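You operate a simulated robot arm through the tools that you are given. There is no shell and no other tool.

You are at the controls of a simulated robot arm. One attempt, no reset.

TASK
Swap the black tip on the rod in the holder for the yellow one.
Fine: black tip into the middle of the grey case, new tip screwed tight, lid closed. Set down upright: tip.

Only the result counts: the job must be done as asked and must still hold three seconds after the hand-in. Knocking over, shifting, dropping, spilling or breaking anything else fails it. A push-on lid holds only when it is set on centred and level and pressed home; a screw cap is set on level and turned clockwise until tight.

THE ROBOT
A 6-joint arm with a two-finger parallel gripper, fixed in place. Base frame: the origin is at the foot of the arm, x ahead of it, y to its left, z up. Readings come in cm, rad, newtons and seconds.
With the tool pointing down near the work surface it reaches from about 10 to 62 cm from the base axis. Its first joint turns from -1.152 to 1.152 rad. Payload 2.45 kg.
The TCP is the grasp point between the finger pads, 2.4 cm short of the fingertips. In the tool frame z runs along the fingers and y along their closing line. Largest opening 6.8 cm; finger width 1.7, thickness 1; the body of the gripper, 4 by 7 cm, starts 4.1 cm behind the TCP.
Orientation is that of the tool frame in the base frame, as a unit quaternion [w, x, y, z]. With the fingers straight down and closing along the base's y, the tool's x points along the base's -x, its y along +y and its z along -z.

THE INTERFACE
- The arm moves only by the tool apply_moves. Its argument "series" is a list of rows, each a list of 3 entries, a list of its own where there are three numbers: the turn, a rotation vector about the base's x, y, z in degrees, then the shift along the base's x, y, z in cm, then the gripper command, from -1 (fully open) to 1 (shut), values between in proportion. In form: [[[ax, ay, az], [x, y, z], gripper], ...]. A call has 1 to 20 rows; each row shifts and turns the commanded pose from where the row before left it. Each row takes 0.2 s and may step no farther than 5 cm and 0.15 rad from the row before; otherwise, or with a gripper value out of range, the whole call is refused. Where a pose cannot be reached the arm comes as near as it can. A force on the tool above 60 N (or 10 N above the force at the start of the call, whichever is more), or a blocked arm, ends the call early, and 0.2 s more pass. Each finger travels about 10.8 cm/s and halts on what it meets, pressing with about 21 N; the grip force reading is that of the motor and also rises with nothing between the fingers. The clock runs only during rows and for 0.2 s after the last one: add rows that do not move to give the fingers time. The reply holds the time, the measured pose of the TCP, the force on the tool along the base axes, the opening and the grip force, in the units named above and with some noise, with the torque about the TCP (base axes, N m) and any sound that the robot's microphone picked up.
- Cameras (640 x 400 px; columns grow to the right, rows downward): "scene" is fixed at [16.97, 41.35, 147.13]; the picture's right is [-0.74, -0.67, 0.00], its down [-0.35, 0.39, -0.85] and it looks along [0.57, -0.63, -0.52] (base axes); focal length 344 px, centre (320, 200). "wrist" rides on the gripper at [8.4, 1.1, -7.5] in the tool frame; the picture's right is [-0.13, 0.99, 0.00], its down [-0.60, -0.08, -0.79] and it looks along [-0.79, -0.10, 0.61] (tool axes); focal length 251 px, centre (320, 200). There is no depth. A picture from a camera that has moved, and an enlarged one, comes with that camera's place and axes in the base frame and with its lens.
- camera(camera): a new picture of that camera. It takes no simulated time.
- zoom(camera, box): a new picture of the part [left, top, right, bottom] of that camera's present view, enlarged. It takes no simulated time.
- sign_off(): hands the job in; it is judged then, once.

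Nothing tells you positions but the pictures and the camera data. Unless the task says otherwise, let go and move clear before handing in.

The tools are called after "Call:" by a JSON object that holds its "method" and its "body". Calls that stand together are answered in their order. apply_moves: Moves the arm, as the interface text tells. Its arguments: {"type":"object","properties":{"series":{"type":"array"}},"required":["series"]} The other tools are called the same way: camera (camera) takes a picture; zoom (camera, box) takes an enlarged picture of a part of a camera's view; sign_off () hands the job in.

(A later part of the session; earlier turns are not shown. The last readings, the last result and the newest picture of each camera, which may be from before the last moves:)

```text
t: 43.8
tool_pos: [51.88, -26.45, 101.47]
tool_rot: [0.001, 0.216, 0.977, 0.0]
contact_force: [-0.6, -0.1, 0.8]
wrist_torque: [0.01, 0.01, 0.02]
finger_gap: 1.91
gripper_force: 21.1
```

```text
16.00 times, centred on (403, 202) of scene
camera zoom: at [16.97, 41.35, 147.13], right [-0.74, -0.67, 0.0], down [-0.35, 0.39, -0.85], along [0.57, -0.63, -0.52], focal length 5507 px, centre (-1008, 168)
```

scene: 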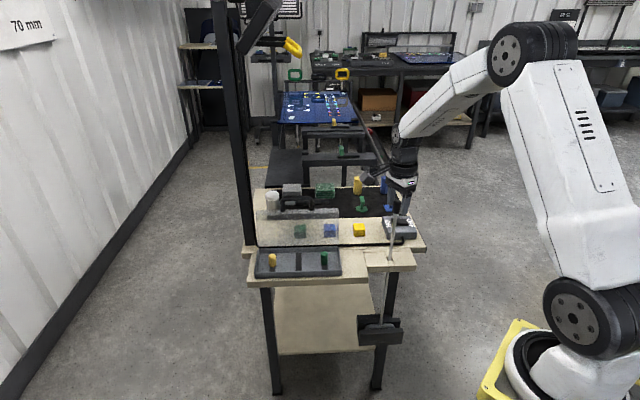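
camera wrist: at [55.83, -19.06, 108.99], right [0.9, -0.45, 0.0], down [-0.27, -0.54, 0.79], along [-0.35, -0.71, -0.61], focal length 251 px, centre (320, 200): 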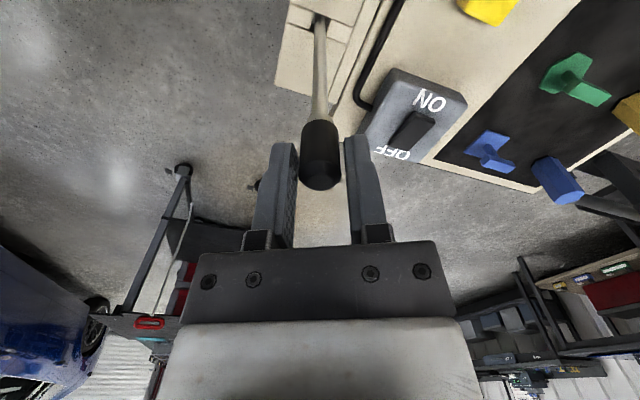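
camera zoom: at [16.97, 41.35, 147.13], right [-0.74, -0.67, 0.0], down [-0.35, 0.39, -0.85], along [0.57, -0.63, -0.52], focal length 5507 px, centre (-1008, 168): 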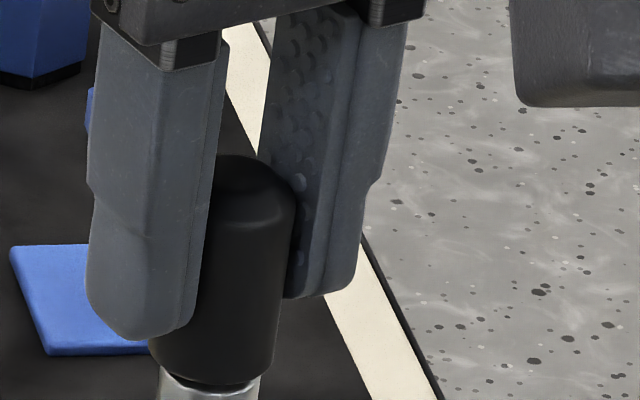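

The tip appears to have risen slightly and there is now a dark gap above the collar, so it is unscrewing. I'll continue turning.

Call:
{"method": "apply_moves", "body": {"series": [[[0, 0, 8], [0, 0, 0.008], 1], [[0, 0, 8], [0, 0, 0.008], 1], [[0, 0, 8], [0, 0, 0.008], 1], [[0, 0, 8], [0, 0, 0.008], 1], [[0, 0, 8], [0, 0, 0.008], 1], [[0, 0, 0], [0, 0, 0], 1]]}}

Call:
{"method": "zoom", "body": {"camera": "scene", "box": [388, 190, 418, 214]}}

Call:
{"method": "zoom", "body": {"camera": "wrist", "box": [260, 110, 380, 210]}}

```text
t: 45.2
tool_pos: [51.86, -26.51, 101.65]
tool_rot: [0.001, -0.131, 0.991, 0.0]
contact_force: [-0.2, -0.1, 0.4]
wrist_torque: [0.04, 0.01, -0.02]
finger_gap: 1.89
gripper_force: 21.1
```

```text
16.00 times, centred on (403, 202) of scene
camera zoom: at [16.97, 41.35, 147.13], right [-0.74, -0.67, 0.0], down [-0.35, 0.39, -0.85], along [0.57, -0.63, -0.52], focal length 5507 px, centre (-1008, 168)
```

zoom: 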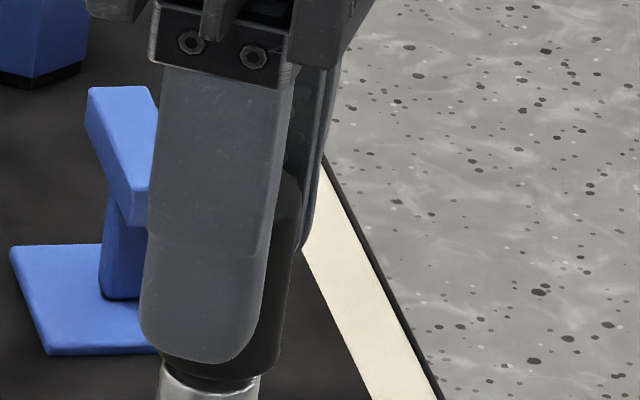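

```text
4.00 times, centred on (320, 160) of wrist
camera zoom: at [43.58, -27.78, 109.16], right [-0.13, 0.99, 0.0], down [0.6, 0.08, 0.79], along [0.79, 0.11, -0.61], focal length 1006 px, centre (320, 360)
```

zoom: 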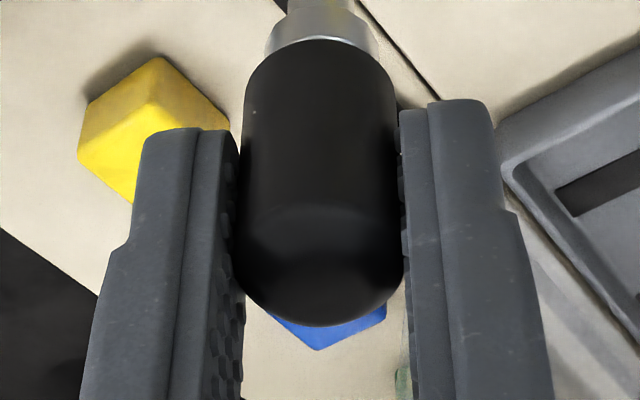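

Call:
{"method": "apply_moves", "body": {"series": [[[0, 0, 8], [0, 0, 0.01], 1], [[0, 0, 8], [0, 0, 0.01], 1], [[0, 0, 8], [0, 0, 0.01], 1], [[0, 0, 8], [0, 0, 0.01], 1], [[0, 0, 8], [0, 0, 0.01], 1], [[0, 0, 8], [0, 0, 0.01], 1], [[0, 0, 8], [0, 0, 0.01], 1], [[0, 0, 8], [0, 0, 0.01], 1], [[0, 0, 8], [0, 0, 0.01], 1], [[0, 0, 8], [0, 0, 0.01], 1], [[0, 0, 0], [0, 0, 0], 1]]}}

Call:
{"method": "zoom", "body": {"camera": "scene", "box": [388, 190, 418, 214]}}

Call:
{"method": "zoom", "body": {"camera": "wrist", "box": [260, 110, 380, 210]}}

```text
t: 47.6
tool_pos: [51.95, -26.67, 101.74]
tool_rot: [0.0, 0.738, -0.675, 0.0]
contact_force: [0.7, -0.6, -0.6]
wrist_torque: [0.05, 0.03, 0.0]
finger_gap: 1.9
gripper_force: 21.1
```

```text
16.00 times, centred on (403, 202) of scene
camera zoom: at [16.97, 41.35, 147.13], right [-0.74, -0.67, 0.0], down [-0.35, 0.39, -0.85], along [0.57, -0.63, -0.52], focal length 5507 px, centre (-1008, 168)
```

zoom: 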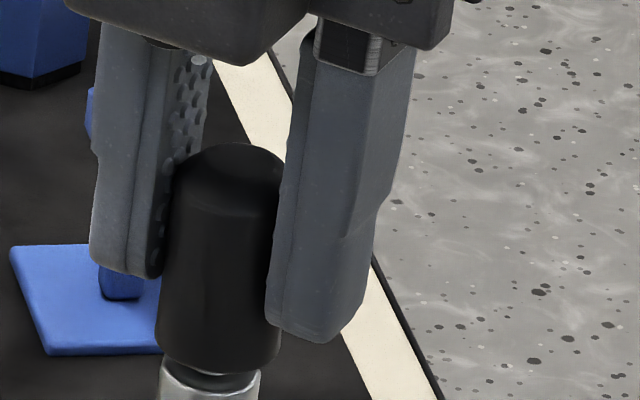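

```text
4.00 times, centred on (320, 160) of wrist
camera zoom: at [51.65, -35.14, 109.27], right [-1.0, 0.04, 0.0], down [0.02, 0.61, 0.79], along [0.03, 0.79, -0.61], focal length 1006 px, centre (320, 360)
```

zoom: 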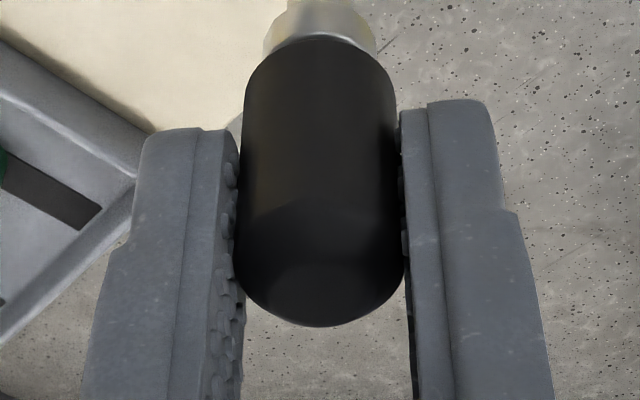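

It is rising as it turns, with near-zero load. I'll keep turning and let the robot tell me if the joint limit is reached.

Call:
{"method": "apply_moves", "body": {"series": [[[0, 0, 8], [0, 0, 0.011], 1], [[0, 0, 8], [0, 0, 0.011], 1], [[0, 0, 8], [0, 0, 0.011], 1], [[0, 0, 8], [0, 0, 0.011], 1], [[0, 0, 8], [0, 0, 0.011], 1], [[0, 0, 8], [0, 0, 0.011], 1], [[0, 0, 0], [0, 0, 0], 1]]}}

Call:
{"method": "zoom", "body": {"camera": "scene", "box": [388, 190, 418, 214]}}

```text
t: 49.2
tool_pos: [52.37, -25.73, 101.65]
tool_rot: [0.01, 0.946, -0.324, -0.002]
contact_force: [-20.7, -36.4, 3.8]
wrist_torque: [-0.81, 0.46, -0.04]
finger_gap: 2.13
gripper_force: 21.4
out of reach, approached as far as the arm can: row 6
```

```text
16.00 times, centred on (403, 202) of scene
camera zoom: at [16.9, 41.24, 147.17], right [-0.74, -0.67, 0.0], down [-0.35, 0.39, -0.85], along [0.57, -0.63, -0.52], focal length 5507 px, centre (-1008, 168)
```

zoom: 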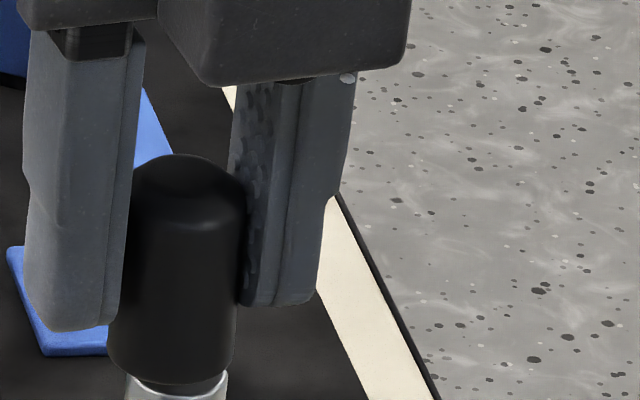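

The joint limit is reached near yaw 140°, causing some side load. I'll back off right away.

Call:
{"method": "apply_moves", "body": {"series": [[[0, 0, -8], [0, 0, 0], 1], [[0, 0, -8], [0, 0, 0], 1], [[0, 0, 0], [0, 0, 0], 1]]}}

Call:
{"method": "zoom", "body": {"camera": "scene", "box": [388, 190, 418, 214]}}

```text
t: 50.0
tool_pos: [52.38, -25.67, 101.66]
tool_rot: [0.002, 0.894, -0.447, 0.0]
contact_force: [-25.4, -32.9, 8.8]
wrist_torque: [-0.86, 0.57, -0.08]
finger_gap: 1.98
gripper_force: 21.3
```

```text
16.00 times, centred on (403, 202) of scene
camera zoom: at [16.88, 41.26, 147.17], right [-0.74, -0.67, 0.0], down [-0.35, 0.39, -0.85], along [0.57, -0.63, -0.52], focal length 5507 px, centre (-1008, 168)
```

zoom: 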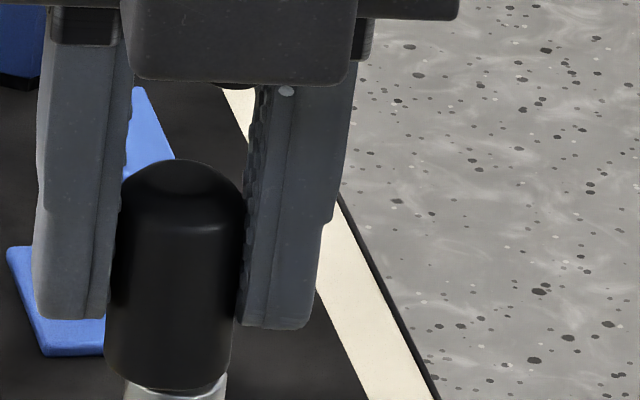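

The commanded position shifted by nearly 1 cm at that limit. I'll move the tool back to the rod axis to relieve the side load.

Call:
{"method": "apply_moves", "body": {"series": [[[0, 0, 0], [-0.22, -0.4, 0], 1], [[0, 0, 0], [-0.2, -0.35, 0], 1], [[0, 0, 0], [0, 0, 0], 1]]}}

Call:
{"method": "zoom", "body": {"camera": "scene", "box": [388, 190, 418, 214]}}

Call:
{"method": "camera", "body": {"camera": "wrist"}}

```text
t: 50.8
tool_pos: [52.26, -25.85, 101.59]
tool_rot: [-0.001, 0.895, -0.446, 0.0]
contact_force: [-3.6, -1.7, -1.9]
wrist_torque: [-0.01, 0.05, -0.02]
finger_gap: 1.9
gripper_force: 21.2
```

```text
16.00 times, centred on (403, 202) of scene
camera zoom: at [16.96, 41.35, 147.13], right [-0.74, -0.67, 0.0], down [-0.35, 0.39, -0.85], along [0.57, -0.63, -0.52], focal length 5507 px, centre (-1008, 168)
```

zoom: 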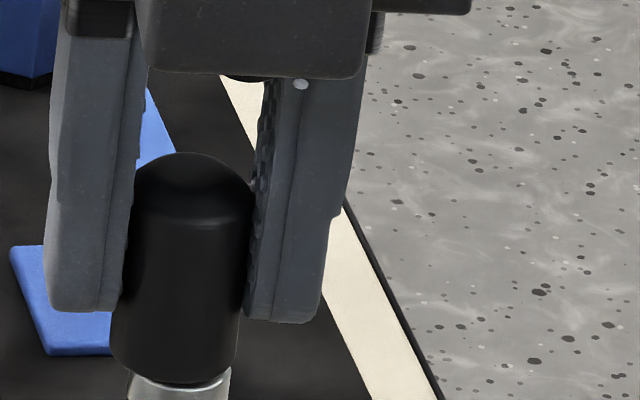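

```text
taken
camera wrist: at [56.64, -33.45, 109.17], right [-0.87, -0.49, 0.0], down [-0.3, 0.53, 0.79], along [-0.39, 0.69, -0.61], focal length 251 px, centre (320, 200)
```

wrist: 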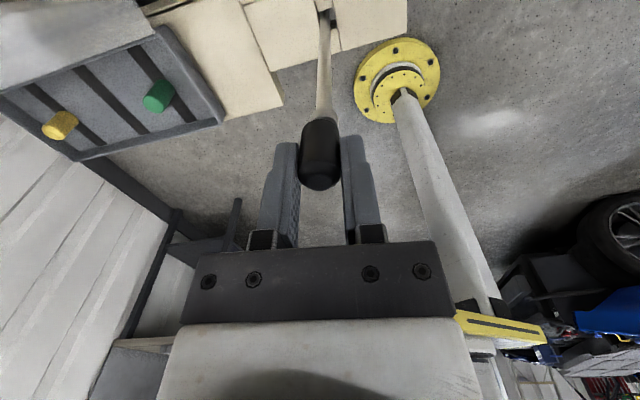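

The side load is gone. I'll check whether the rod itself shifted in its holder by comparing with the earlier view.

Call:
{"method": "zoom", "body": {"camera": "scene", "box": [370, 180, 430, 280]}}

Call:
{"method": "zoom", "body": {"camera": "scene", "box": [340, 290, 440, 352]}}

Call:
{"method": "zoom", "body": {"camera": "scene", "box": [370, 225, 420, 275]}}

```text
4.00 times, centred on (400, 230) of scene
camera zoom: at [16.96, 41.35, 147.13], right [-0.74, -0.67, 0.0], down [-0.35, 0.39, -0.85], along [0.57, -0.63, -0.52], focal length 1377 px, centre (0, 80)
```

zoom: 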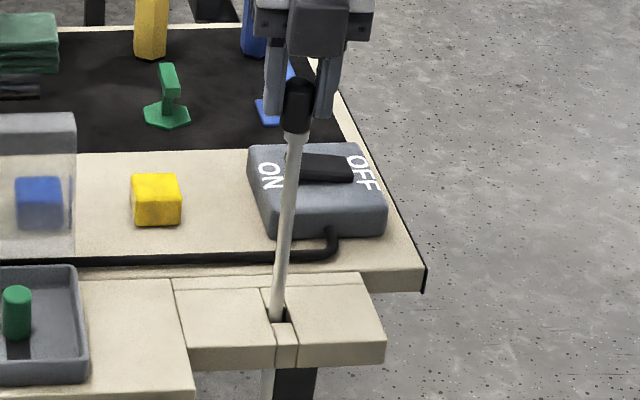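

```text
6.40 times, centred on (390, 321) of scene
camera zoom: at [16.96, 41.35, 147.13], right [-0.74, -0.67, 0.0], down [-0.35, 0.39, -0.85], along [0.57, -0.63, -0.52], focal length 2203 px, centre (-128, -574)
```

zoom: 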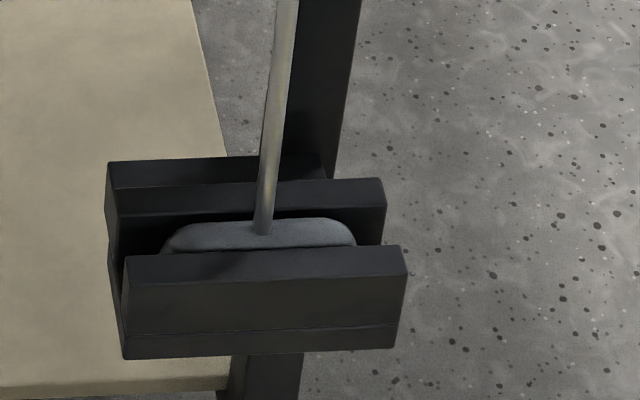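

```text
8.00 times, centred on (395, 250) of scene
camera zoom: at [16.96, 41.35, 147.13], right [-0.74, -0.67, 0.0], down [-0.35, 0.39, -0.85], along [0.57, -0.63, -0.52], focal length 2753 px, centre (-280, -200)
```

zoom: 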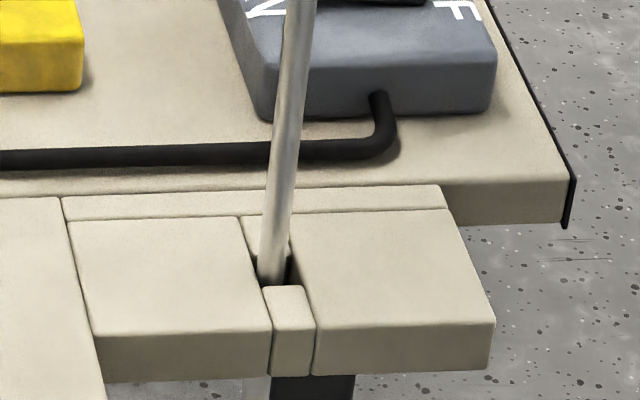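

The rod is loosely held and has leaned slightly in its slot. I'll bring it back to its original spot.

Call:
{"method": "apply_moves", "body": {"series": [[[0, 0, 0], [-0.15, -0.2, 0], 1], [[0, 0, 0], [-0.15, -0.2, 0], 1], [[0, 0, 0], [-0.15, -0.2, 0], 1], [[0, 0, 0], [0, 0, 0], 1]]}}

Call:
{"method": "zoom", "body": {"camera": "scene", "box": [388, 190, 418, 214]}}

Call:
{"method": "zoom", "body": {"camera": "wrist", "box": [260, 110, 380, 210]}}

```text
t: 51.8
tool_pos: [51.89, -26.77, 101.71]
tool_rot: [-0.001, 0.895, -0.446, -0.001]
contact_force: [0.9, 0.0, 0.0]
wrist_torque: [-0.01, 0.04, 0.02]
finger_gap: 1.93
gripper_force: 21.2
```

```text
16.00 times, centred on (403, 202) of scene
camera zoom: at [16.97, 41.35, 147.13], right [-0.74, -0.67, 0.0], down [-0.35, 0.39, -0.85], along [0.57, -0.63, -0.52], focal length 5507 px, centre (-1008, 168)
```

zoom: 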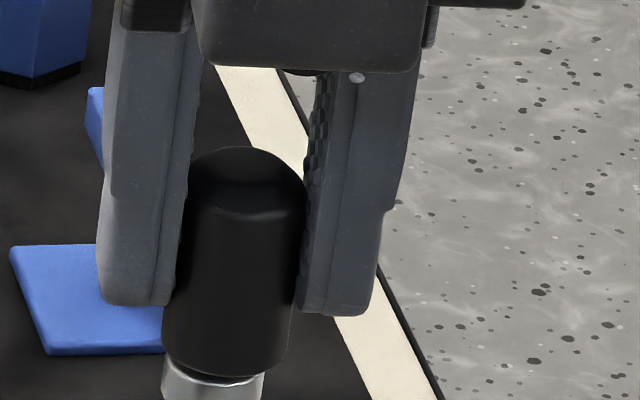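

```text
4.00 times, centred on (320, 160) of wrist
camera zoom: at [56.11, -34.15, 109.19], right [-0.87, -0.49, 0.0], down [-0.3, 0.53, 0.79], along [-0.39, 0.69, -0.61], focal length 1006 px, centre (320, 360)
```

zoom: 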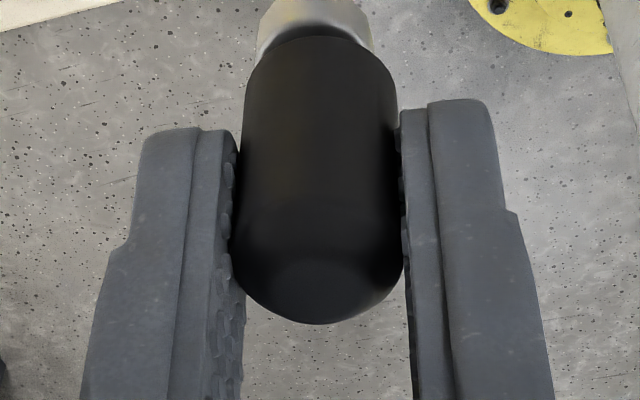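

The rod is back at its original place. I'll release the tip, rotate the gripper back around it, and regrip for the next half-turn.

Call:
{"method": "apply_moves", "body": {"series": [[[0, 0, 0], [0.0, 0.0, 0], -0.2], [[0, 0, 0], [0, 0, 0], -0.2], [[0, 0, -8.2], [0, 0, 0], -0.2], [[0, 0, -8.2], [0, 0, 0], -0.2], [[0, 0, -8.2], [0, 0, 0], -0.2], [[0, 0, -8.2], [0, 0, 0], -0.2], [[0, 0, -8.2], [0, 0, 0], -0.2], [[0, 0, -8.2], [0, 0, 0], -0.2], [[0, 0, -8.2], [0, 0, 0], -0.2], [[0, 0, -8.2], [0, 0, 0], -0.2], [[0, 0, -8.2], [0, 0, 0], -0.2], [[0, 0, -8.2], [0, 0, 0], -0.2], [[0, 0, -8.2], [0, 0, 0], -0.2], [[0, 0, -8.2], [0, 0, 0], -0.2], [[0, 0, -8.2], [0, 0, 0], -0.2], [[0, 0, -8.2], [0, 0, 0], -0.2], [[0, 0, -8.2], [0, 0, 0], -0.2], [[0, 0, 0], [0, 0, 0], -0.2]]}}

Call:
{"method": "zoom", "body": {"camera": "wrist", "box": [260, 110, 380, 210]}}

Call:
{"method": "zoom", "body": {"camera": "scene", "box": [388, 190, 418, 214]}}

```text
t: 55.6
tool_pos: [51.8, -26.56, 101.82]
tool_rot: [0.002, -0.034, 0.999, 0.0]
contact_force: [-0.7, 1.1, -0.1]
wrist_torque: [0.02, -0.05, -0.03]
finger_gap: 4.1
gripper_force: 0.0
```

```text
4.00 times, centred on (320, 160) of wrist
camera zoom: at [43.4, -26.17, 109.28], right [0.06, 1.0, 0.0], down [0.61, -0.04, 0.79], along [0.79, -0.05, -0.61], focal length 1006 px, centre (320, 360)
```

zoom: 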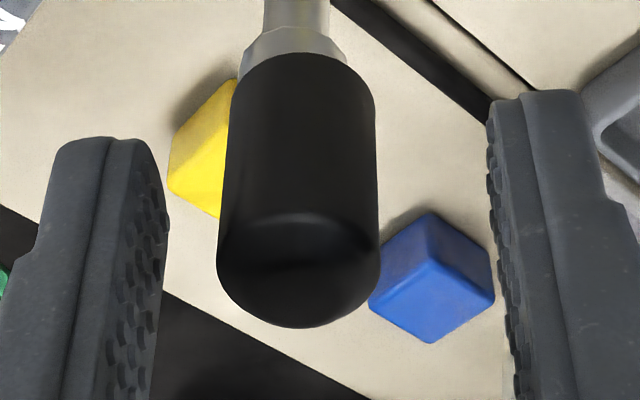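

```text
16.00 times, centred on (403, 202) of scene
camera zoom: at [16.97, 41.35, 147.13], right [-0.74, -0.67, 0.0], down [-0.35, 0.39, -0.85], along [0.57, -0.63, -0.52], focal length 5507 px, centre (-1008, 168)
```

zoom: 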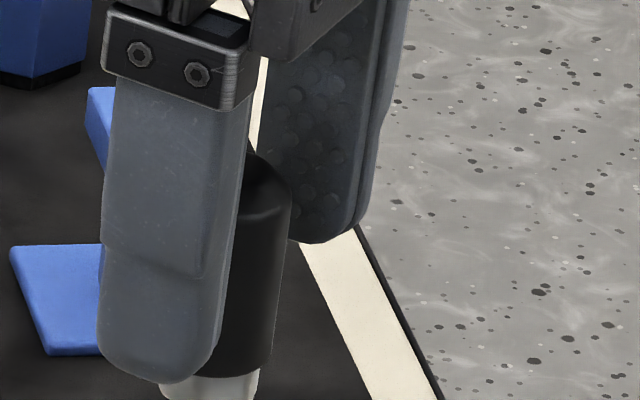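

Call:
{"method": "apply_moves", "body": {"series": [[[0, 0, -8.2], [0, -0.12, 0], -0.2], [[0, 0, -8.2], [0, -0.12, 0], -0.2], [[0, 0, -8.2], [0, 0, 0], -0.2], [[0, 0, -8.2], [0, 0, 0], -0.2], [[0, 0, -8.2], [0, 0, 0], -0.2], [[0, 0, -8.2], [0, 0, 0], -0.2], [[0, 0, -8.2], [0, 0, 0], -0.2], [[0, 0, -8.2], [0, 0, 0], -0.2], [[0, 0, -8.2], [0, 0, 0], -0.2], [[0, 0, -8.2], [0, 0, 0], -0.2], [[0, 0, -8.2], [0, 0, 0], -0.2], [[0, 0, -8.2], [0, 0, 0], -0.2], [[0, 0, -8.2], [0, 0, 0], -0.2], [[0, 0, -6.4], [0, 0, 0], -0.2], [[0, 0, 0], [0, 0, 0], -0.2]]}}

Call:
{"method": "zoom", "body": {"camera": "wrist", "box": [260, 110, 380, 210]}}

Call:
{"method": "zoom", "body": {"camera": "scene", "box": [388, 190, 418, 214]}}

```text
t: 58.8
tool_pos: [51.73, -26.89, 101.72]
tool_rot: [0.001, 0.814, 0.58, -0.001]
contact_force: [-0.5, -0.7, -0.5]
wrist_torque: [0.01, 0.01, 0.0]
finger_gap: 4.1
gripper_force: 0.0
```

```text
4.00 times, centred on (320, 160) of wrist
camera zoom: at [55.71, -19.3, 109.25], right [0.89, -0.45, 0.0], down [-0.27, -0.54, 0.79], along [-0.35, -0.71, -0.61], focal length 1006 px, centre (320, 360)
```

zoom: 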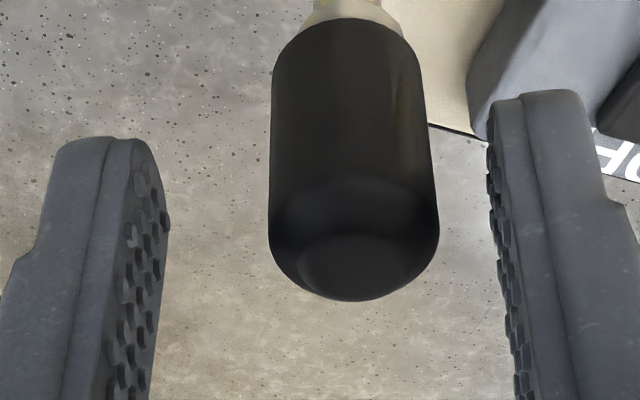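

```text
16.00 times, centred on (403, 202) of scene
camera zoom: at [16.97, 41.35, 147.13], right [-0.74, -0.67, 0.0], down [-0.35, 0.39, -0.85], along [0.57, -0.63, -0.52], focal length 5507 px, centre (-1008, 168)
```

zoom: 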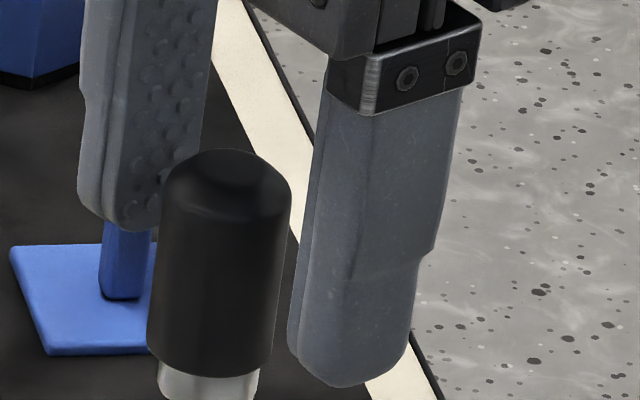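

Call:
{"method": "apply_moves", "body": {"series": [[[0, 0, 0], [0.4, -0.02, 0], -0.2], [[0, 0, 0], [0, 0, 0], -0.2]]}}

Call:
{"method": "zoom", "body": {"camera": "wrist", "box": [260, 110, 380, 210]}}

Call:
{"method": "zoom", "body": {"camera": "scene", "box": [388, 190, 418, 214]}}

```text
t: 59.4
tool_pos: [52.2, -26.68, 101.74]
tool_rot: [-0.001, 0.814, 0.581, -0.001]
contact_force: [-0.3, -0.7, 0.2]
wrist_torque: [0.02, 0.0, -0.01]
finger_gap: 4.08
gripper_force: 0.1
```

```text
4.00 times, centred on (320, 160) of wrist
camera zoom: at [56.18, -19.3, 109.25], right [0.9, -0.45, 0.0], down [-0.27, -0.54, 0.79], along [-0.35, -0.71, -0.61], focal length 1006 px, centre (320, 360)
```

zoom: 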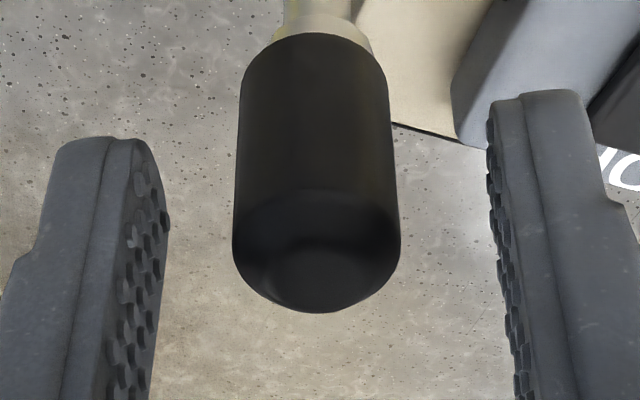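

```text
16.00 times, centred on (403, 202) of scene
camera zoom: at [16.97, 41.35, 147.13], right [-0.74, -0.67, 0.0], down [-0.35, 0.39, -0.85], along [0.57, -0.63, -0.52], focal length 5507 px, centre (-1008, 168)
```

zoom: 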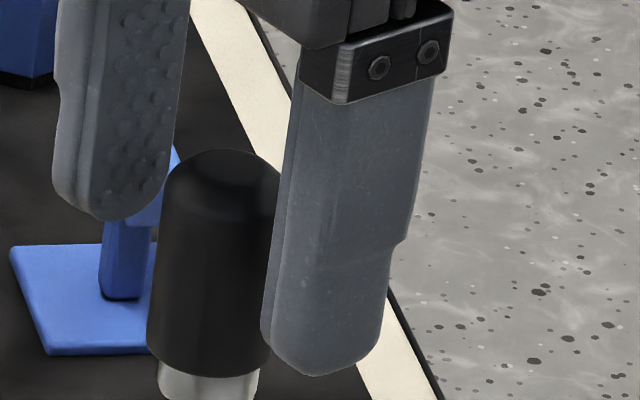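

Call:
{"method": "zoom", "body": {"camera": "scene", "box": [394, 204, 410, 218]}}

```text
16.00 times, centred on (402, 211) of scene
camera zoom: at [16.97, 41.35, 147.13], right [-0.74, -0.67, 0.0], down [-0.35, 0.39, -0.85], along [0.57, -0.63, -0.52], focal length 5507 px, centre (-992, 24)
```

zoom: 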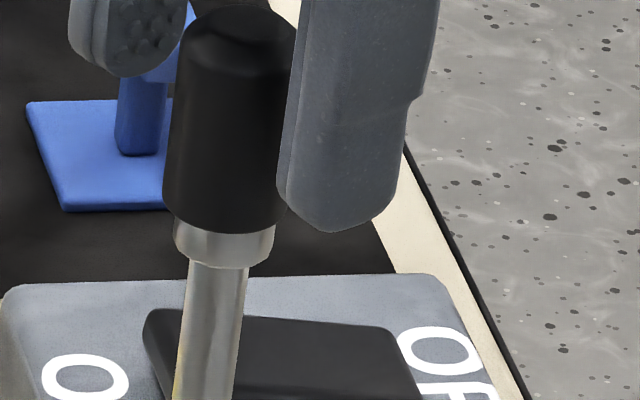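

The tip seems to have settled back onto the collar after release, perhaps already loose. I'll regrip and check.

Call:
{"method": "apply_moves", "body": {"series": [[[0, 0, 0], [0, 0, 0], 0.2], [[0, 0, 0], [0, 0, 0], 0.35], [[0, 0, 0], [0, 0, 0], 1], [[0, 0, 0], [0, 0, 0], 1], [[0, 0, 0], [0, 0, 0], 1]]}}

Call:
{"method": "zoom", "body": {"camera": "wrist", "box": [260, 110, 380, 210]}}

Call:
{"method": "zoom", "body": {"camera": "scene", "box": [390, 194, 414, 216]}}

```text
t: 60.6
tool_pos: [52.27, -26.78, 101.75]
tool_rot: [0.0, 0.814, 0.58, -0.002]
contact_force: [-0.3, 0.3, 0.3]
wrist_torque: [-0.01, 0.0, 0.03]
finger_gap: 2.47
gripper_force: 20.7
```

```text
4.00 times, centred on (320, 160) of wrist
camera zoom: at [56.16, -19.3, 109.24], right [0.9, -0.45, 0.0], down [-0.27, -0.54, 0.79], along [-0.35, -0.71, -0.61], focal length 1006 px, centre (320, 360)
```

zoom: 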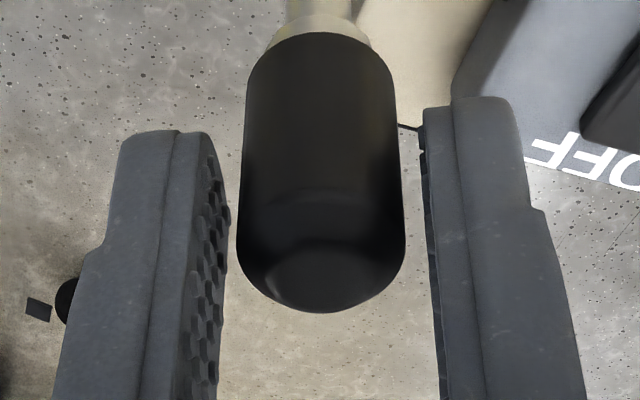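

```text
16.00 times, centred on (402, 205) of scene
camera zoom: at [16.97, 41.35, 147.13], right [-0.74, -0.67, 0.0], down [-0.35, 0.39, -0.85], along [0.57, -0.63, -0.52], focal length 5507 px, centre (-992, 120)
```

zoom: 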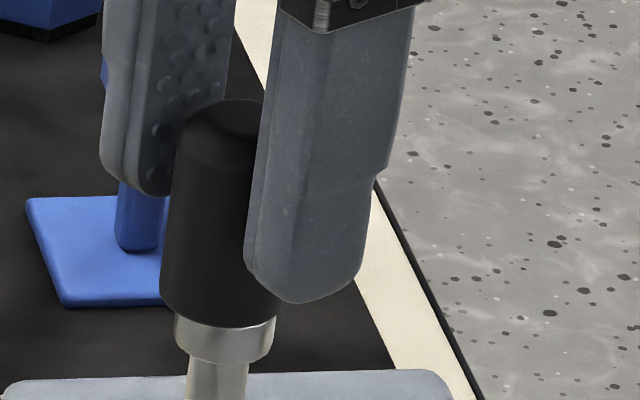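

The fingers stopped at 2.47 cm without visibly touching a 1.9 cm tip, so something about this orientation matters. I'll turn in small steps and watch the gap.

Call:
{"method": "apply_moves", "body": {"series": [[[0, 0, 8], [0, 0, 0], 1], [[0, 0, 8], [0, 0, 0], 1], [[0, 0, 0], [0, 0, 0], 1]]}}

Call:
{"method": "zoom", "body": {"camera": "wrist", "box": [260, 110, 380, 210]}}

```text
t: 61.4
tool_pos: [52.23, -26.89, 101.73]
tool_rot: [0.002, 0.725, 0.688, -0.001]
contact_force: [-0.5, 0.3, -0.5]
wrist_torque: [0.0, 0.01, 0.0]
finger_gap: 2.45
gripper_force: 21.1
```

```text
4.00 times, centred on (320, 160) of wrist
camera zoom: at [53.82, -18.6, 109.3], right [0.98, -0.18, 0.0], down [-0.11, -0.6, 0.79], along [-0.14, -0.78, -0.61], focal length 1006 px, centre (320, 360)
```

zoom: 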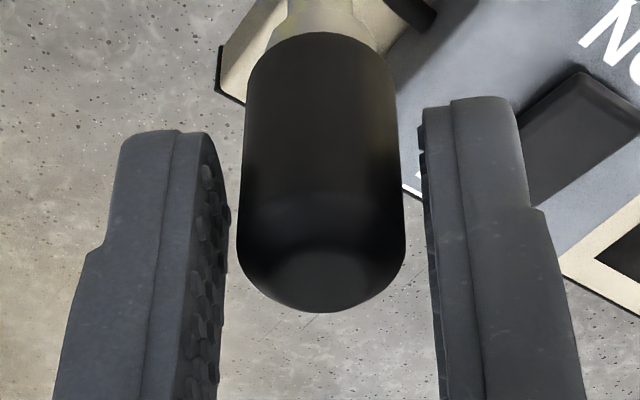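

Call:
{"method": "apply_moves", "body": {"series": [[[0, 0, 8], [0, 0, 0], 1], [[0, 0, 8], [0, 0, 0], 1], [[0, 0, 8], [0, 0, 0], 1], [[0, 0, 0], [0, 0, 0], 1]]}}

Call:
{"method": "zoom", "body": {"camera": "scene", "box": [390, 194, 414, 216]}}

```text
t: 62.4
tool_pos: [52.21, -26.84, 101.7]
tool_rot: [0.001, 0.566, 0.825, -0.001]
contact_force: [0.6, -0.5, 0.5]
wrist_torque: [-0.03, -0.01, -0.04]
finger_gap: 2.45
gripper_force: 21.2
```

```text
16.00 times, centred on (402, 205) of scene
camera zoom: at [16.97, 41.35, 147.13], right [-0.74, -0.67, 0.0], down [-0.35, 0.39, -0.85], along [0.57, -0.63, -0.52], focal length 5507 px, centre (-992, 120)
```

zoom: 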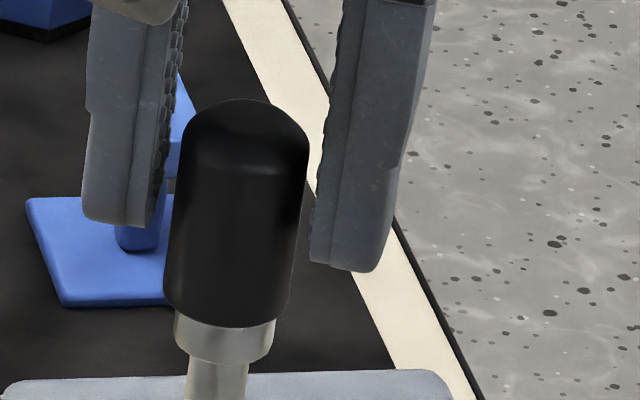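

The fingers clearly aren't touching the tip at 2.45 cm. I'll reopen and close again here with more time.

Call:
{"method": "apply_moves", "body": {"series": [[[0, 0, 0], [0, 0, 0], 0.1], [[0, 0, 0], [0, 0, 0], 0.1], [[0, 0, 0], [0, 0, 0], 1], [[0, 0, 0], [0, 0, 0], 1], [[0, 0, 0], [0, 0, 0], 1], [[0, 0, 0], [0, 0, 0], 1]]}}

Call:
{"method": "zoom", "body": {"camera": "wrist", "box": [260, 110, 380, 210]}}

```text
t: 63.8
tool_pos: [52.16, -26.81, 101.73]
tool_rot: [0.0, 0.566, 0.824, 0.0]
contact_force: [-0.3, 0.2, -0.1]
wrist_torque: [0.04, 0.01, -0.01]
finger_gap: 2.43
gripper_force: 20.9
```

```text
4.00 times, centred on (320, 160) of wrist
camera zoom: at [50.29, -18.69, 109.24], right [0.97, 0.23, 0.0], down [0.14, -0.59, 0.79], along [0.19, -0.77, -0.61], focal length 1006 px, centre (320, 360)
```

zoom: 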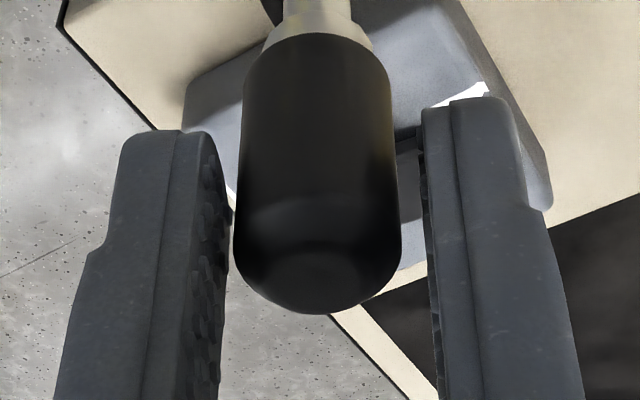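

The tip seems to behave as if it has flats, and I'm gripping across corners. I'll open, rotate to line up with the flats, and regrip.

Call:
{"method": "apply_moves", "body": {"series": [[[0, 0, 0], [0, 0, 0], -0.1], [[0, 0, 0], [0, 0, 0], -0.1], [[0, 0, -8.5], [0, 0, 0], -0.1], [[0, 0, -8.5], [0, 0, 0], -0.1], [[0, 0, -8.5], [0, 0, 0], -0.1], [[0, 0, -8.5], [0, 0, 0], -0.1], [[0, 0, 0], [0, 0, 0], 0.2], [[0, 0, 0], [0, 0, 0], 1], [[0, 0, 0], [0, 0, 0], 1], [[0, 0, 0], [0, 0, 0], 1]]}}

Call:
{"method": "zoom", "body": {"camera": "wrist", "box": [260, 110, 380, 210]}}

```text
t: 66.0
tool_pos: [52.26, -27.02, 101.66]
tool_rot: [0.001, 0.783, 0.622, -0.001]
contact_force: [0.4, -0.4, 1.1]
wrist_torque: [0.01, 0.0, -0.05]
finger_gap: 1.89
gripper_force: 21.2
```

```text
4.00 times, centred on (320, 160) of wrist
camera zoom: at [55.26, -19.1, 109.22], right [0.94, -0.35, 0.0], down [-0.21, -0.57, 0.79], along [-0.28, -0.74, -0.61], focal length 1006 px, centre (320, 360)
```

zoom: 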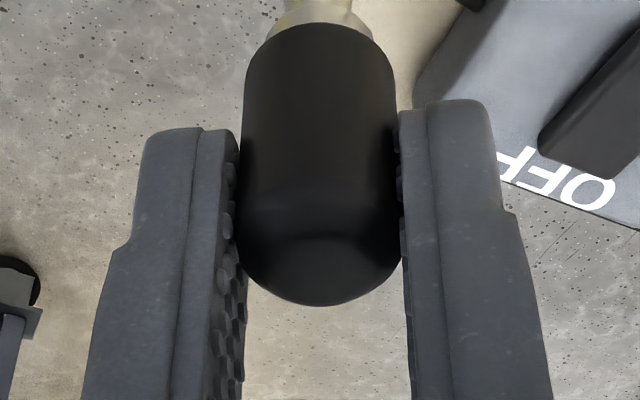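

The gap is 1.89 cm, so the flats are gripped. I'll now turn counter-clockwise again without lifting and see whether it pushes up.

Call:
{"method": "apply_moves", "body": {"series": [[[0, 0, 8], [0, 0, 0], 1], [[0, 0, 8], [0, 0, 0], 1], [[0, 0, 8], [0, 0, 0], 1], [[0, 0, 8], [0, 0, 0], 1], [[0, 0, 8], [0, 0, 0], 1], [[0, 0, 8], [0, 0, 0], 1], [[0, 0, 8], [0, 0, 0], 1], [[0, 0, 8], [0, 0, 0], 1], [[0, 0, 8], [0, 0, 0], 1], [[0, 0, 8], [0, 0, 0], 1], [[0, 0, 0], [0, 0, 0], 1]]}}

Call:
{"method": "zoom", "body": {"camera": "scene", "box": [390, 194, 414, 216]}}

Call:
{"method": "zoom", "body": {"camera": "wrist", "box": [260, 110, 380, 210]}}

```text
t: 68.4
tool_pos: [52.13, -26.88, 101.69]
tool_rot: [0.001, 0.198, 0.98, 0.0]
contact_force: [0.2, 0.1, 0.5]
wrist_torque: [0.01, 0.0, -0.01]
finger_gap: 1.91
gripper_force: 20.6
```

```text
16.00 times, centred on (402, 205) of scene
camera zoom: at [16.97, 41.35, 147.13], right [-0.74, -0.67, 0.0], down [-0.35, 0.39, -0.85], along [0.57, -0.63, -0.52], focal length 5507 px, centre (-992, 120)
```

zoom: 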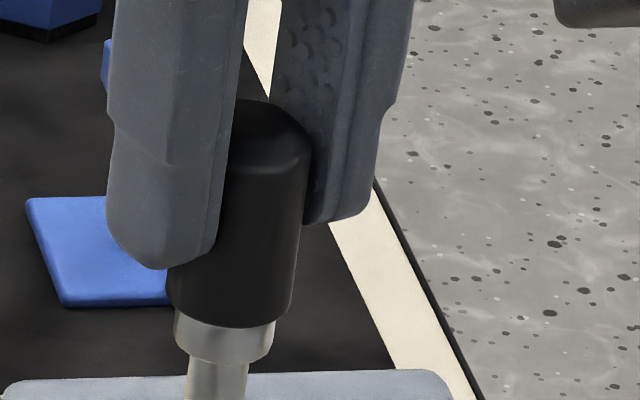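

```text
4.00 times, centred on (320, 160) of wrist
camera zoom: at [44.99, -22.76, 109.24], right [0.51, 0.86, 0.0], down [0.53, -0.31, 0.79], along [0.68, -0.4, -0.61], focal length 1006 px, centre (320, 360)
```

zoom: 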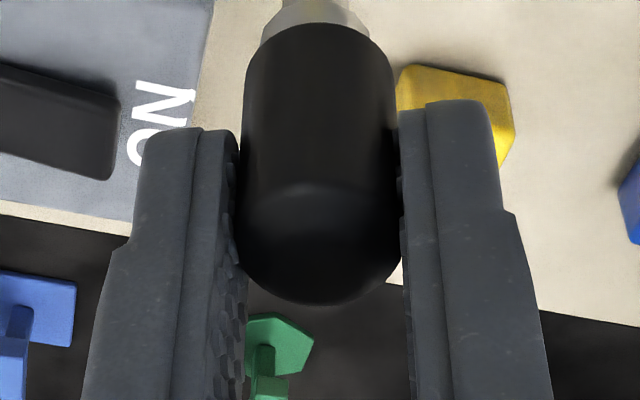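

No rise and no load this time, so the tip is probably already loose. I'll lift gently and check that the rod stays down.

Call:
{"method": "apply_moves", "body": {"series": [[[0, 0, 0], [0, 0, 0.15], 1], [[0, 0, 0], [0, 0, 0.15], 1], [[0, 0, 0], [0, 0, 0], 1]]}}

Call:
{"method": "zoom", "body": {"camera": "scene", "box": [390, 194, 414, 216]}}

Call:
{"method": "zoom", "body": {"camera": "wrist", "box": [260, 110, 380, 210]}}

```text
t: 69.2
tool_pos: [52.27, -26.8, 102.05]
tool_rot: [0.002, 0.199, 0.98, -0.001]
contact_force: [0.1, -0.4, 1.0]
wrist_torque: [-0.01, -0.02, 0.0]
finger_gap: 1.89
gripper_force: 20.8
```

```text
16.00 times, centred on (402, 205) of scene
camera zoom: at [16.97, 41.35, 147.13], right [-0.74, -0.67, 0.0], down [-0.35, 0.39, -0.85], along [0.57, -0.63, -0.52], focal length 5507 px, centre (-992, 120)
```

zoom: 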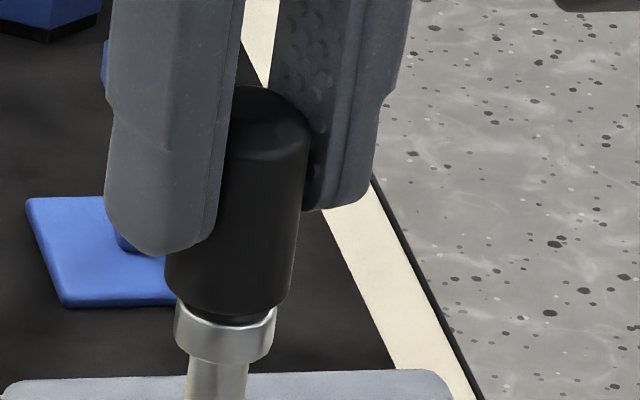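

```text
4.00 times, centred on (320, 160) of wrist
camera zoom: at [45.01, -22.68, 109.52], right [0.51, 0.86, 0.0], down [0.52, -0.31, 0.79], along [0.68, -0.4, -0.61], focal length 1006 px, centre (320, 360)
```

zoom: 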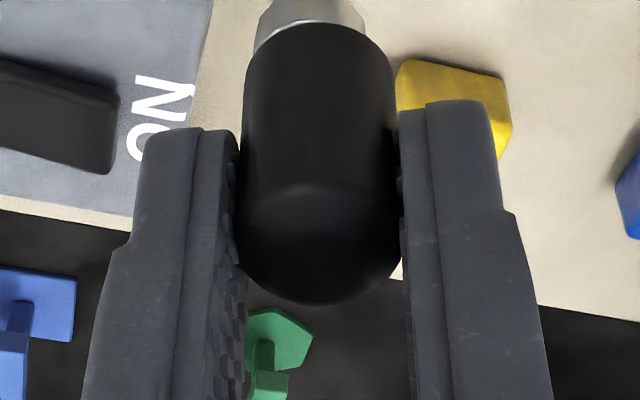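

The tip lifts free and the rod stays put. I'll lift it straight up, clear of the stud.

Call:
{"method": "apply_moves", "body": {"series": [[[0, 0, 0], [0, 0, 0.4], 1], [[0, 0, 0], [0, 0, 0.5], 1], [[0, 0, 0], [0, 0, 0.6], 1], [[0, 0, 0], [0, 0, 0.8], 1], [[0, 0, 0], [0, 0, 1.0], 1], [[0, 0, 0], [0, 0, 0], 1]]}}

Call:
{"method": "zoom", "body": {"camera": "scene", "box": [382, 180, 418, 216]}}

Call:
{"method": "camera", "body": {"camera": "wrist"}}

```text
t: 70.6
tool_pos: [52.27, -26.9, 105.3]
tool_rot: [0.001, 0.199, 0.98, 0.0]
contact_force: [0.2, 0.4, -0.5]
wrist_torque: [0.0, -0.03, 0.0]
finger_gap: 1.9
gripper_force: 20.7
```

```text
11.11 times, centred on (400, 198) of scene
camera zoom: at [16.97, 41.35, 147.13], right [-0.74, -0.67, 0.0], down [-0.35, 0.39, -0.85], along [0.57, -0.63, -0.52], focal length 3824 px, centre (-569, 222)
```

zoom: 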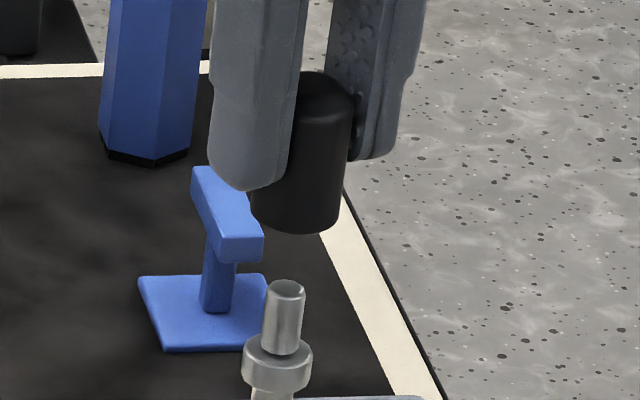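

```text
taken
camera wrist: at [45.03, -22.71, 112.81], right [0.51, 0.86, 0.0], down [0.52, -0.31, 0.79], along [0.68, -0.4, -0.61], focal length 251 px, centre (320, 200)
```

wrist: 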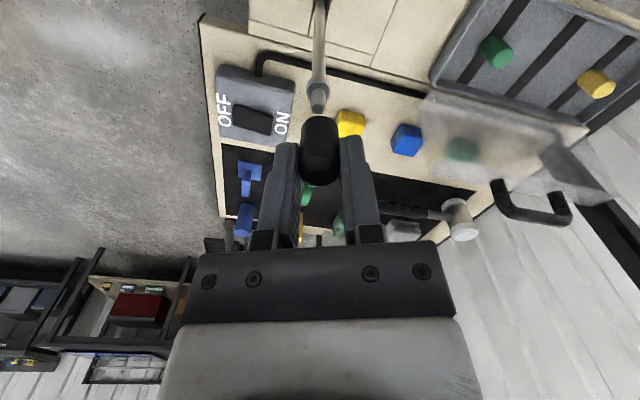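

The black tip is off and the bare stud is visible near (52.3, -26.95). I'll carry the tip over to the case at a safe height and yaw -45° so the fingers line up with the tray's long axis.

Call:
{"method": "apply_moves", "body": {"series": [[[0, 0, 0], [0, 0, 3.0], 1], [[0, 0, -5.5], [2.5, 3, 0], 1], [[0, 0, -5.5], [2.5, 3, 0], 1], [[0, 0, -5.5], [2.5, 3, 0], 1], [[0, 0, -5.5], [2.5, 3, 0], 1], [[0, 0, 0], [2.5, 3, 0], 1], [[0, 0, 0], [2.5, 3, 0], 1], [[0, 0, 0], [1.9, 1.2, 0], 1], [[0, 0, 0], [0, 0, 0], 1]]}}

Call:
{"method": "camera", "body": {"camera": "wrist"}}

Call:
{"method": "zoom", "body": {"camera": "scene", "box": [230, 130, 430, 290]}}

```text
t: 72.6
tool_pos: [68.83, -7.95, 108.07]
tool_rot: [0.0, 0.383, 0.924, 0.001]
contact_force: [0.7, 0.3, 0.8]
wrist_torque: [0.0, -0.02, 0.02]
finger_gap: 1.87
gripper_force: 21.0
```

```text
taken
camera wrist: at [63.72, -1.35, 115.64], right [0.79, 0.61, 0.0], down [0.37, -0.48, 0.79], along [0.48, -0.63, -0.61], focal length 251 px, centre (320, 200)
```

wrist: 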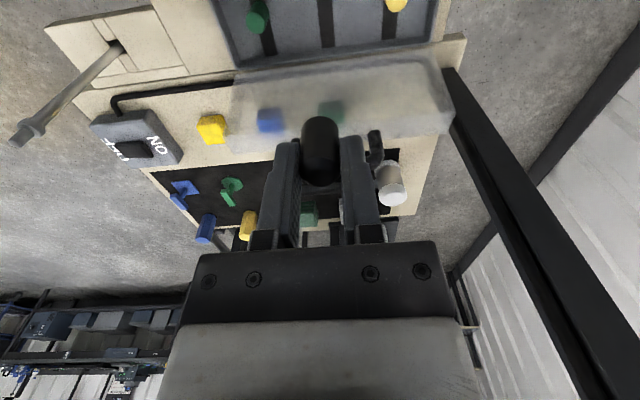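

```text
2.50 times, centred on (330, 210) of scene
camera zoom: at [16.97, 41.36, 147.13], right [-0.74, -0.67, 0.0], down [-0.35, 0.39, -0.85], along [0.57, -0.63, -0.52], focal length 860 px, centre (295, 175)
```

zoom: 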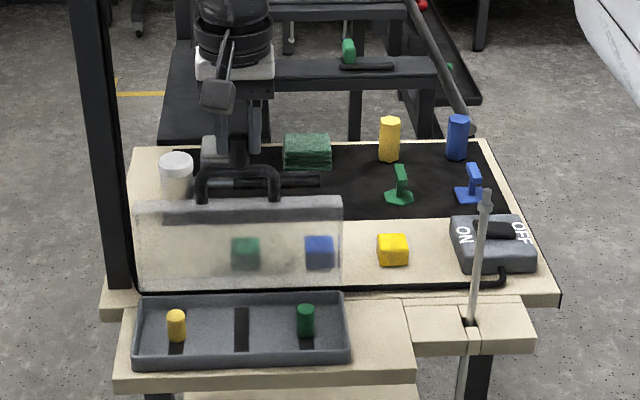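

Call:
{"method": "zoom", "body": {"camera": "wrist", "box": [210, 0, 460, 110]}}

Call:
{"method": "zoom", "body": {"camera": "scene", "box": [260, 240, 345, 285]}}

```text
2.56 times, centred on (335, 55) of wrist
camera zoom: at [63.72, -1.35, 115.64], right [0.79, 0.61, 0.0], down [0.37, -0.48, 0.79], along [0.48, -0.63, -0.61], focal length 644 px, centre (282, 571)
```

zoom: 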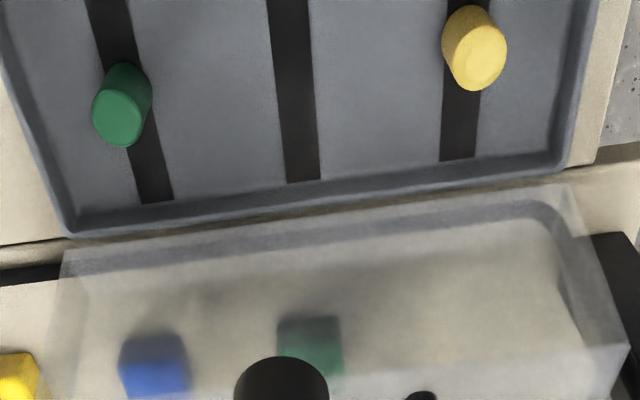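

```text
7.53 times, centred on (302, 262) of scene
camera zoom: at [16.97, 41.36, 147.13], right [-0.74, -0.67, 0.0], down [-0.35, 0.39, -0.85], along [0.57, -0.63, -0.52], focal length 2592 px, centre (452, -271)
```

zoom: 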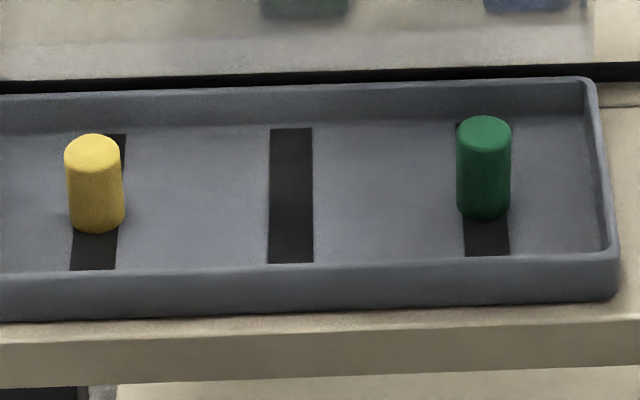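

Triangulation agrees well: yellow top is at (74.4, -2.8, 85.7), green at (64.3, -12.6, 86.1), and the middle target at about (69.3, -7.7) with the floor near z 82.6. I'll descend over the middle strip.

Call:
{"method": "apply_moves", "body": {"series": [[[0, 0, 0], [0.46, 0.36, -3], 1], [[0, 0, 0], [0, 0, -4], 1], [[0, 0, 0], [0, 0, -4], 1], [[0, 0, 0], [0, 0, -4], 1], [[0, 0, 0], [0, 0, -3], 1], [[0, 0, 0], [0, 0, 0], 1]]}}

Call:
{"method": "camera", "body": {"camera": "wrist"}}

Call:
{"method": "zoom", "body": {"camera": "scene", "box": [245, 205, 365, 290]}}

```text
t: 74.0
tool_pos: [69.51, -6.97, 90.43]
tool_rot: [0.001, 0.383, 0.924, 0.0]
contact_force: [0.0, 0.2, -0.6]
wrist_torque: [0.03, -0.02, -0.01]
finger_gap: 1.87
gripper_force: 21.0
```

```text
taken
camera wrist: at [64.3, -0.28, 97.9], right [0.79, 0.61, 0.0], down [0.37, -0.48, 0.79], along [0.48, -0.63, -0.61], focal length 251 px, centre (320, 200)
```

wrist: 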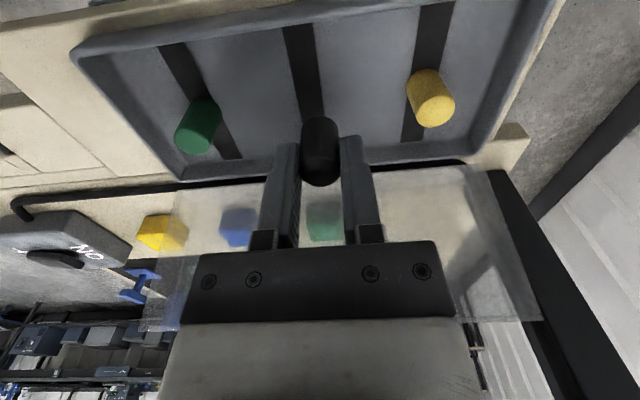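

```text
4.71 times, centred on (305, 248) of scene
camera zoom: at [16.97, 41.35, 147.13], right [-0.74, -0.67, 0.0], down [-0.35, 0.39, -0.85], along [0.57, -0.63, -0.52], focal length 1620 px, centre (391, -24)
```

zoom: 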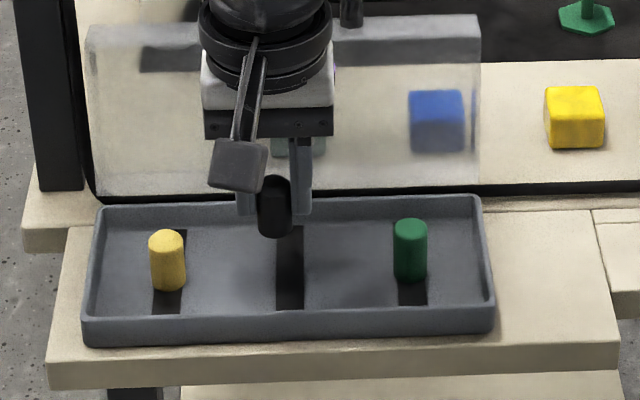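

The arm drifted about 0.7 cm in y. I'll correct it and lower further.

Call:
{"method": "apply_moves", "body": {"series": [[[0, 0, 0], [-0.1, -0.7, 0], 1], [[0, 0, 0], [0, 0, -1.5], 1], [[0, 0, 0], [0, 0, -1.2], 1], [[0, 0, 0], [0, 0, 0], 1]]}}

Call:
{"method": "camera", "body": {"camera": "wrist"}}

Call:
{"method": "zoom", "body": {"camera": "scene", "box": [260, 215, 345, 285]}}

```text
t: 75.0
tool_pos: [69.35, -8.03, 87.55]
tool_rot: [0.001, 0.382, 0.924, -0.001]
contact_force: [-0.2, -0.5, -0.7]
wrist_torque: [-0.02, -0.02, 0.0]
finger_gap: 1.92
gripper_force: 21.0
```

```text
taken
camera wrist: at [64.32, -1.38, 95.07], right [0.79, 0.61, 0.0], down [0.37, -0.48, 0.79], along [0.48, -0.63, -0.61], focal length 251 px, centre (320, 200)
```

wrist: 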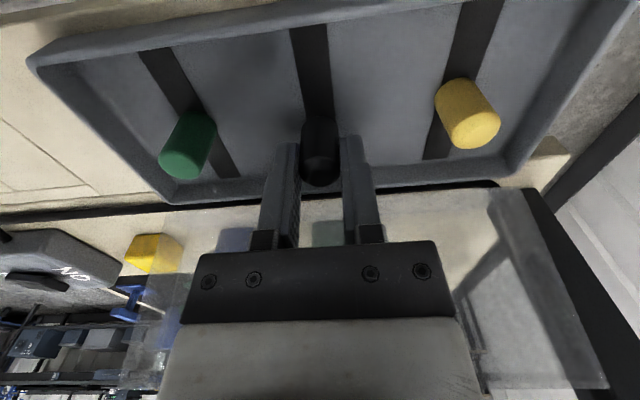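

```text
5.71 times, centred on (302, 250) of scene
camera zoom: at [16.97, 41.35, 147.13], right [-0.74, -0.67, 0.0], down [-0.35, 0.39, -0.85], along [0.57, -0.63, -0.52], focal length 1967 px, centre (420, -86)
```

zoom: 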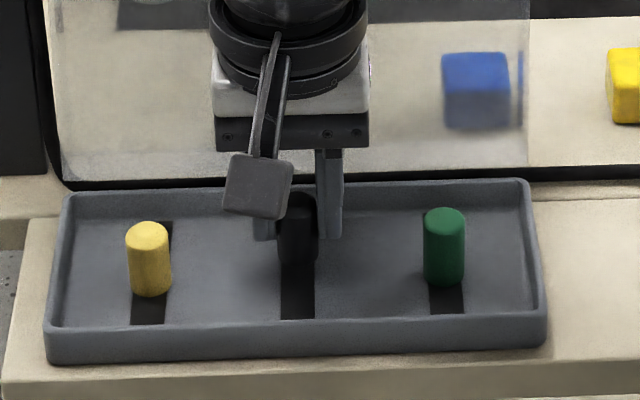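

Well aligned with the middle strip and in line with the other two tips. I'll lower in small steps until the tip touches down.

Call:
{"method": "apply_moves", "body": {"series": [[[0, 0, 0], [-0.1, 0.15, -0.6], 1], [[0, 0, 0], [0, 0, -0.5], 1], [[0, 0, 0], [0, 0, -0.2], 1], [[0, 0, 0], [0, 0, 0], 1]]}}

Call:
{"method": "zoom", "body": {"camera": "scene", "box": [260, 215, 345, 285]}}

```text
t: 76.0
tool_pos: [69.43, -7.87, 86.46]
tool_rot: [0.002, 0.382, 0.924, 0.0]
contact_force: [-4.0, 0.5, 13.2]
wrist_torque: [-0.06, 0.08, -0.01]
finger_gap: 1.88
gripper_force: 20.5
```

```text
5.71 times, centred on (302, 250) of scene
camera zoom: at [16.93, 41.36, 147.13], right [-0.74, -0.67, 0.0], down [-0.35, 0.39, -0.85], along [0.57, -0.63, -0.52], focal length 1967 px, centre (420, -86)
```

zoom: 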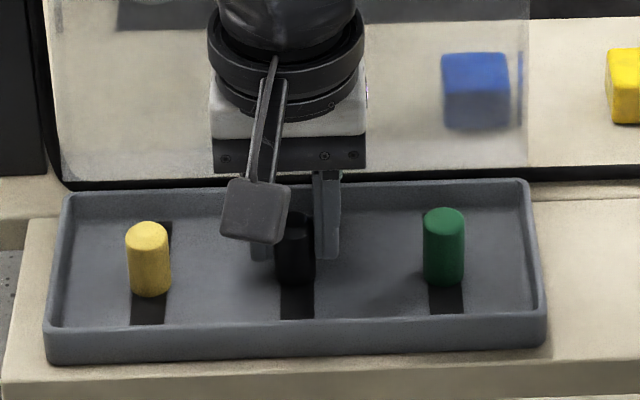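

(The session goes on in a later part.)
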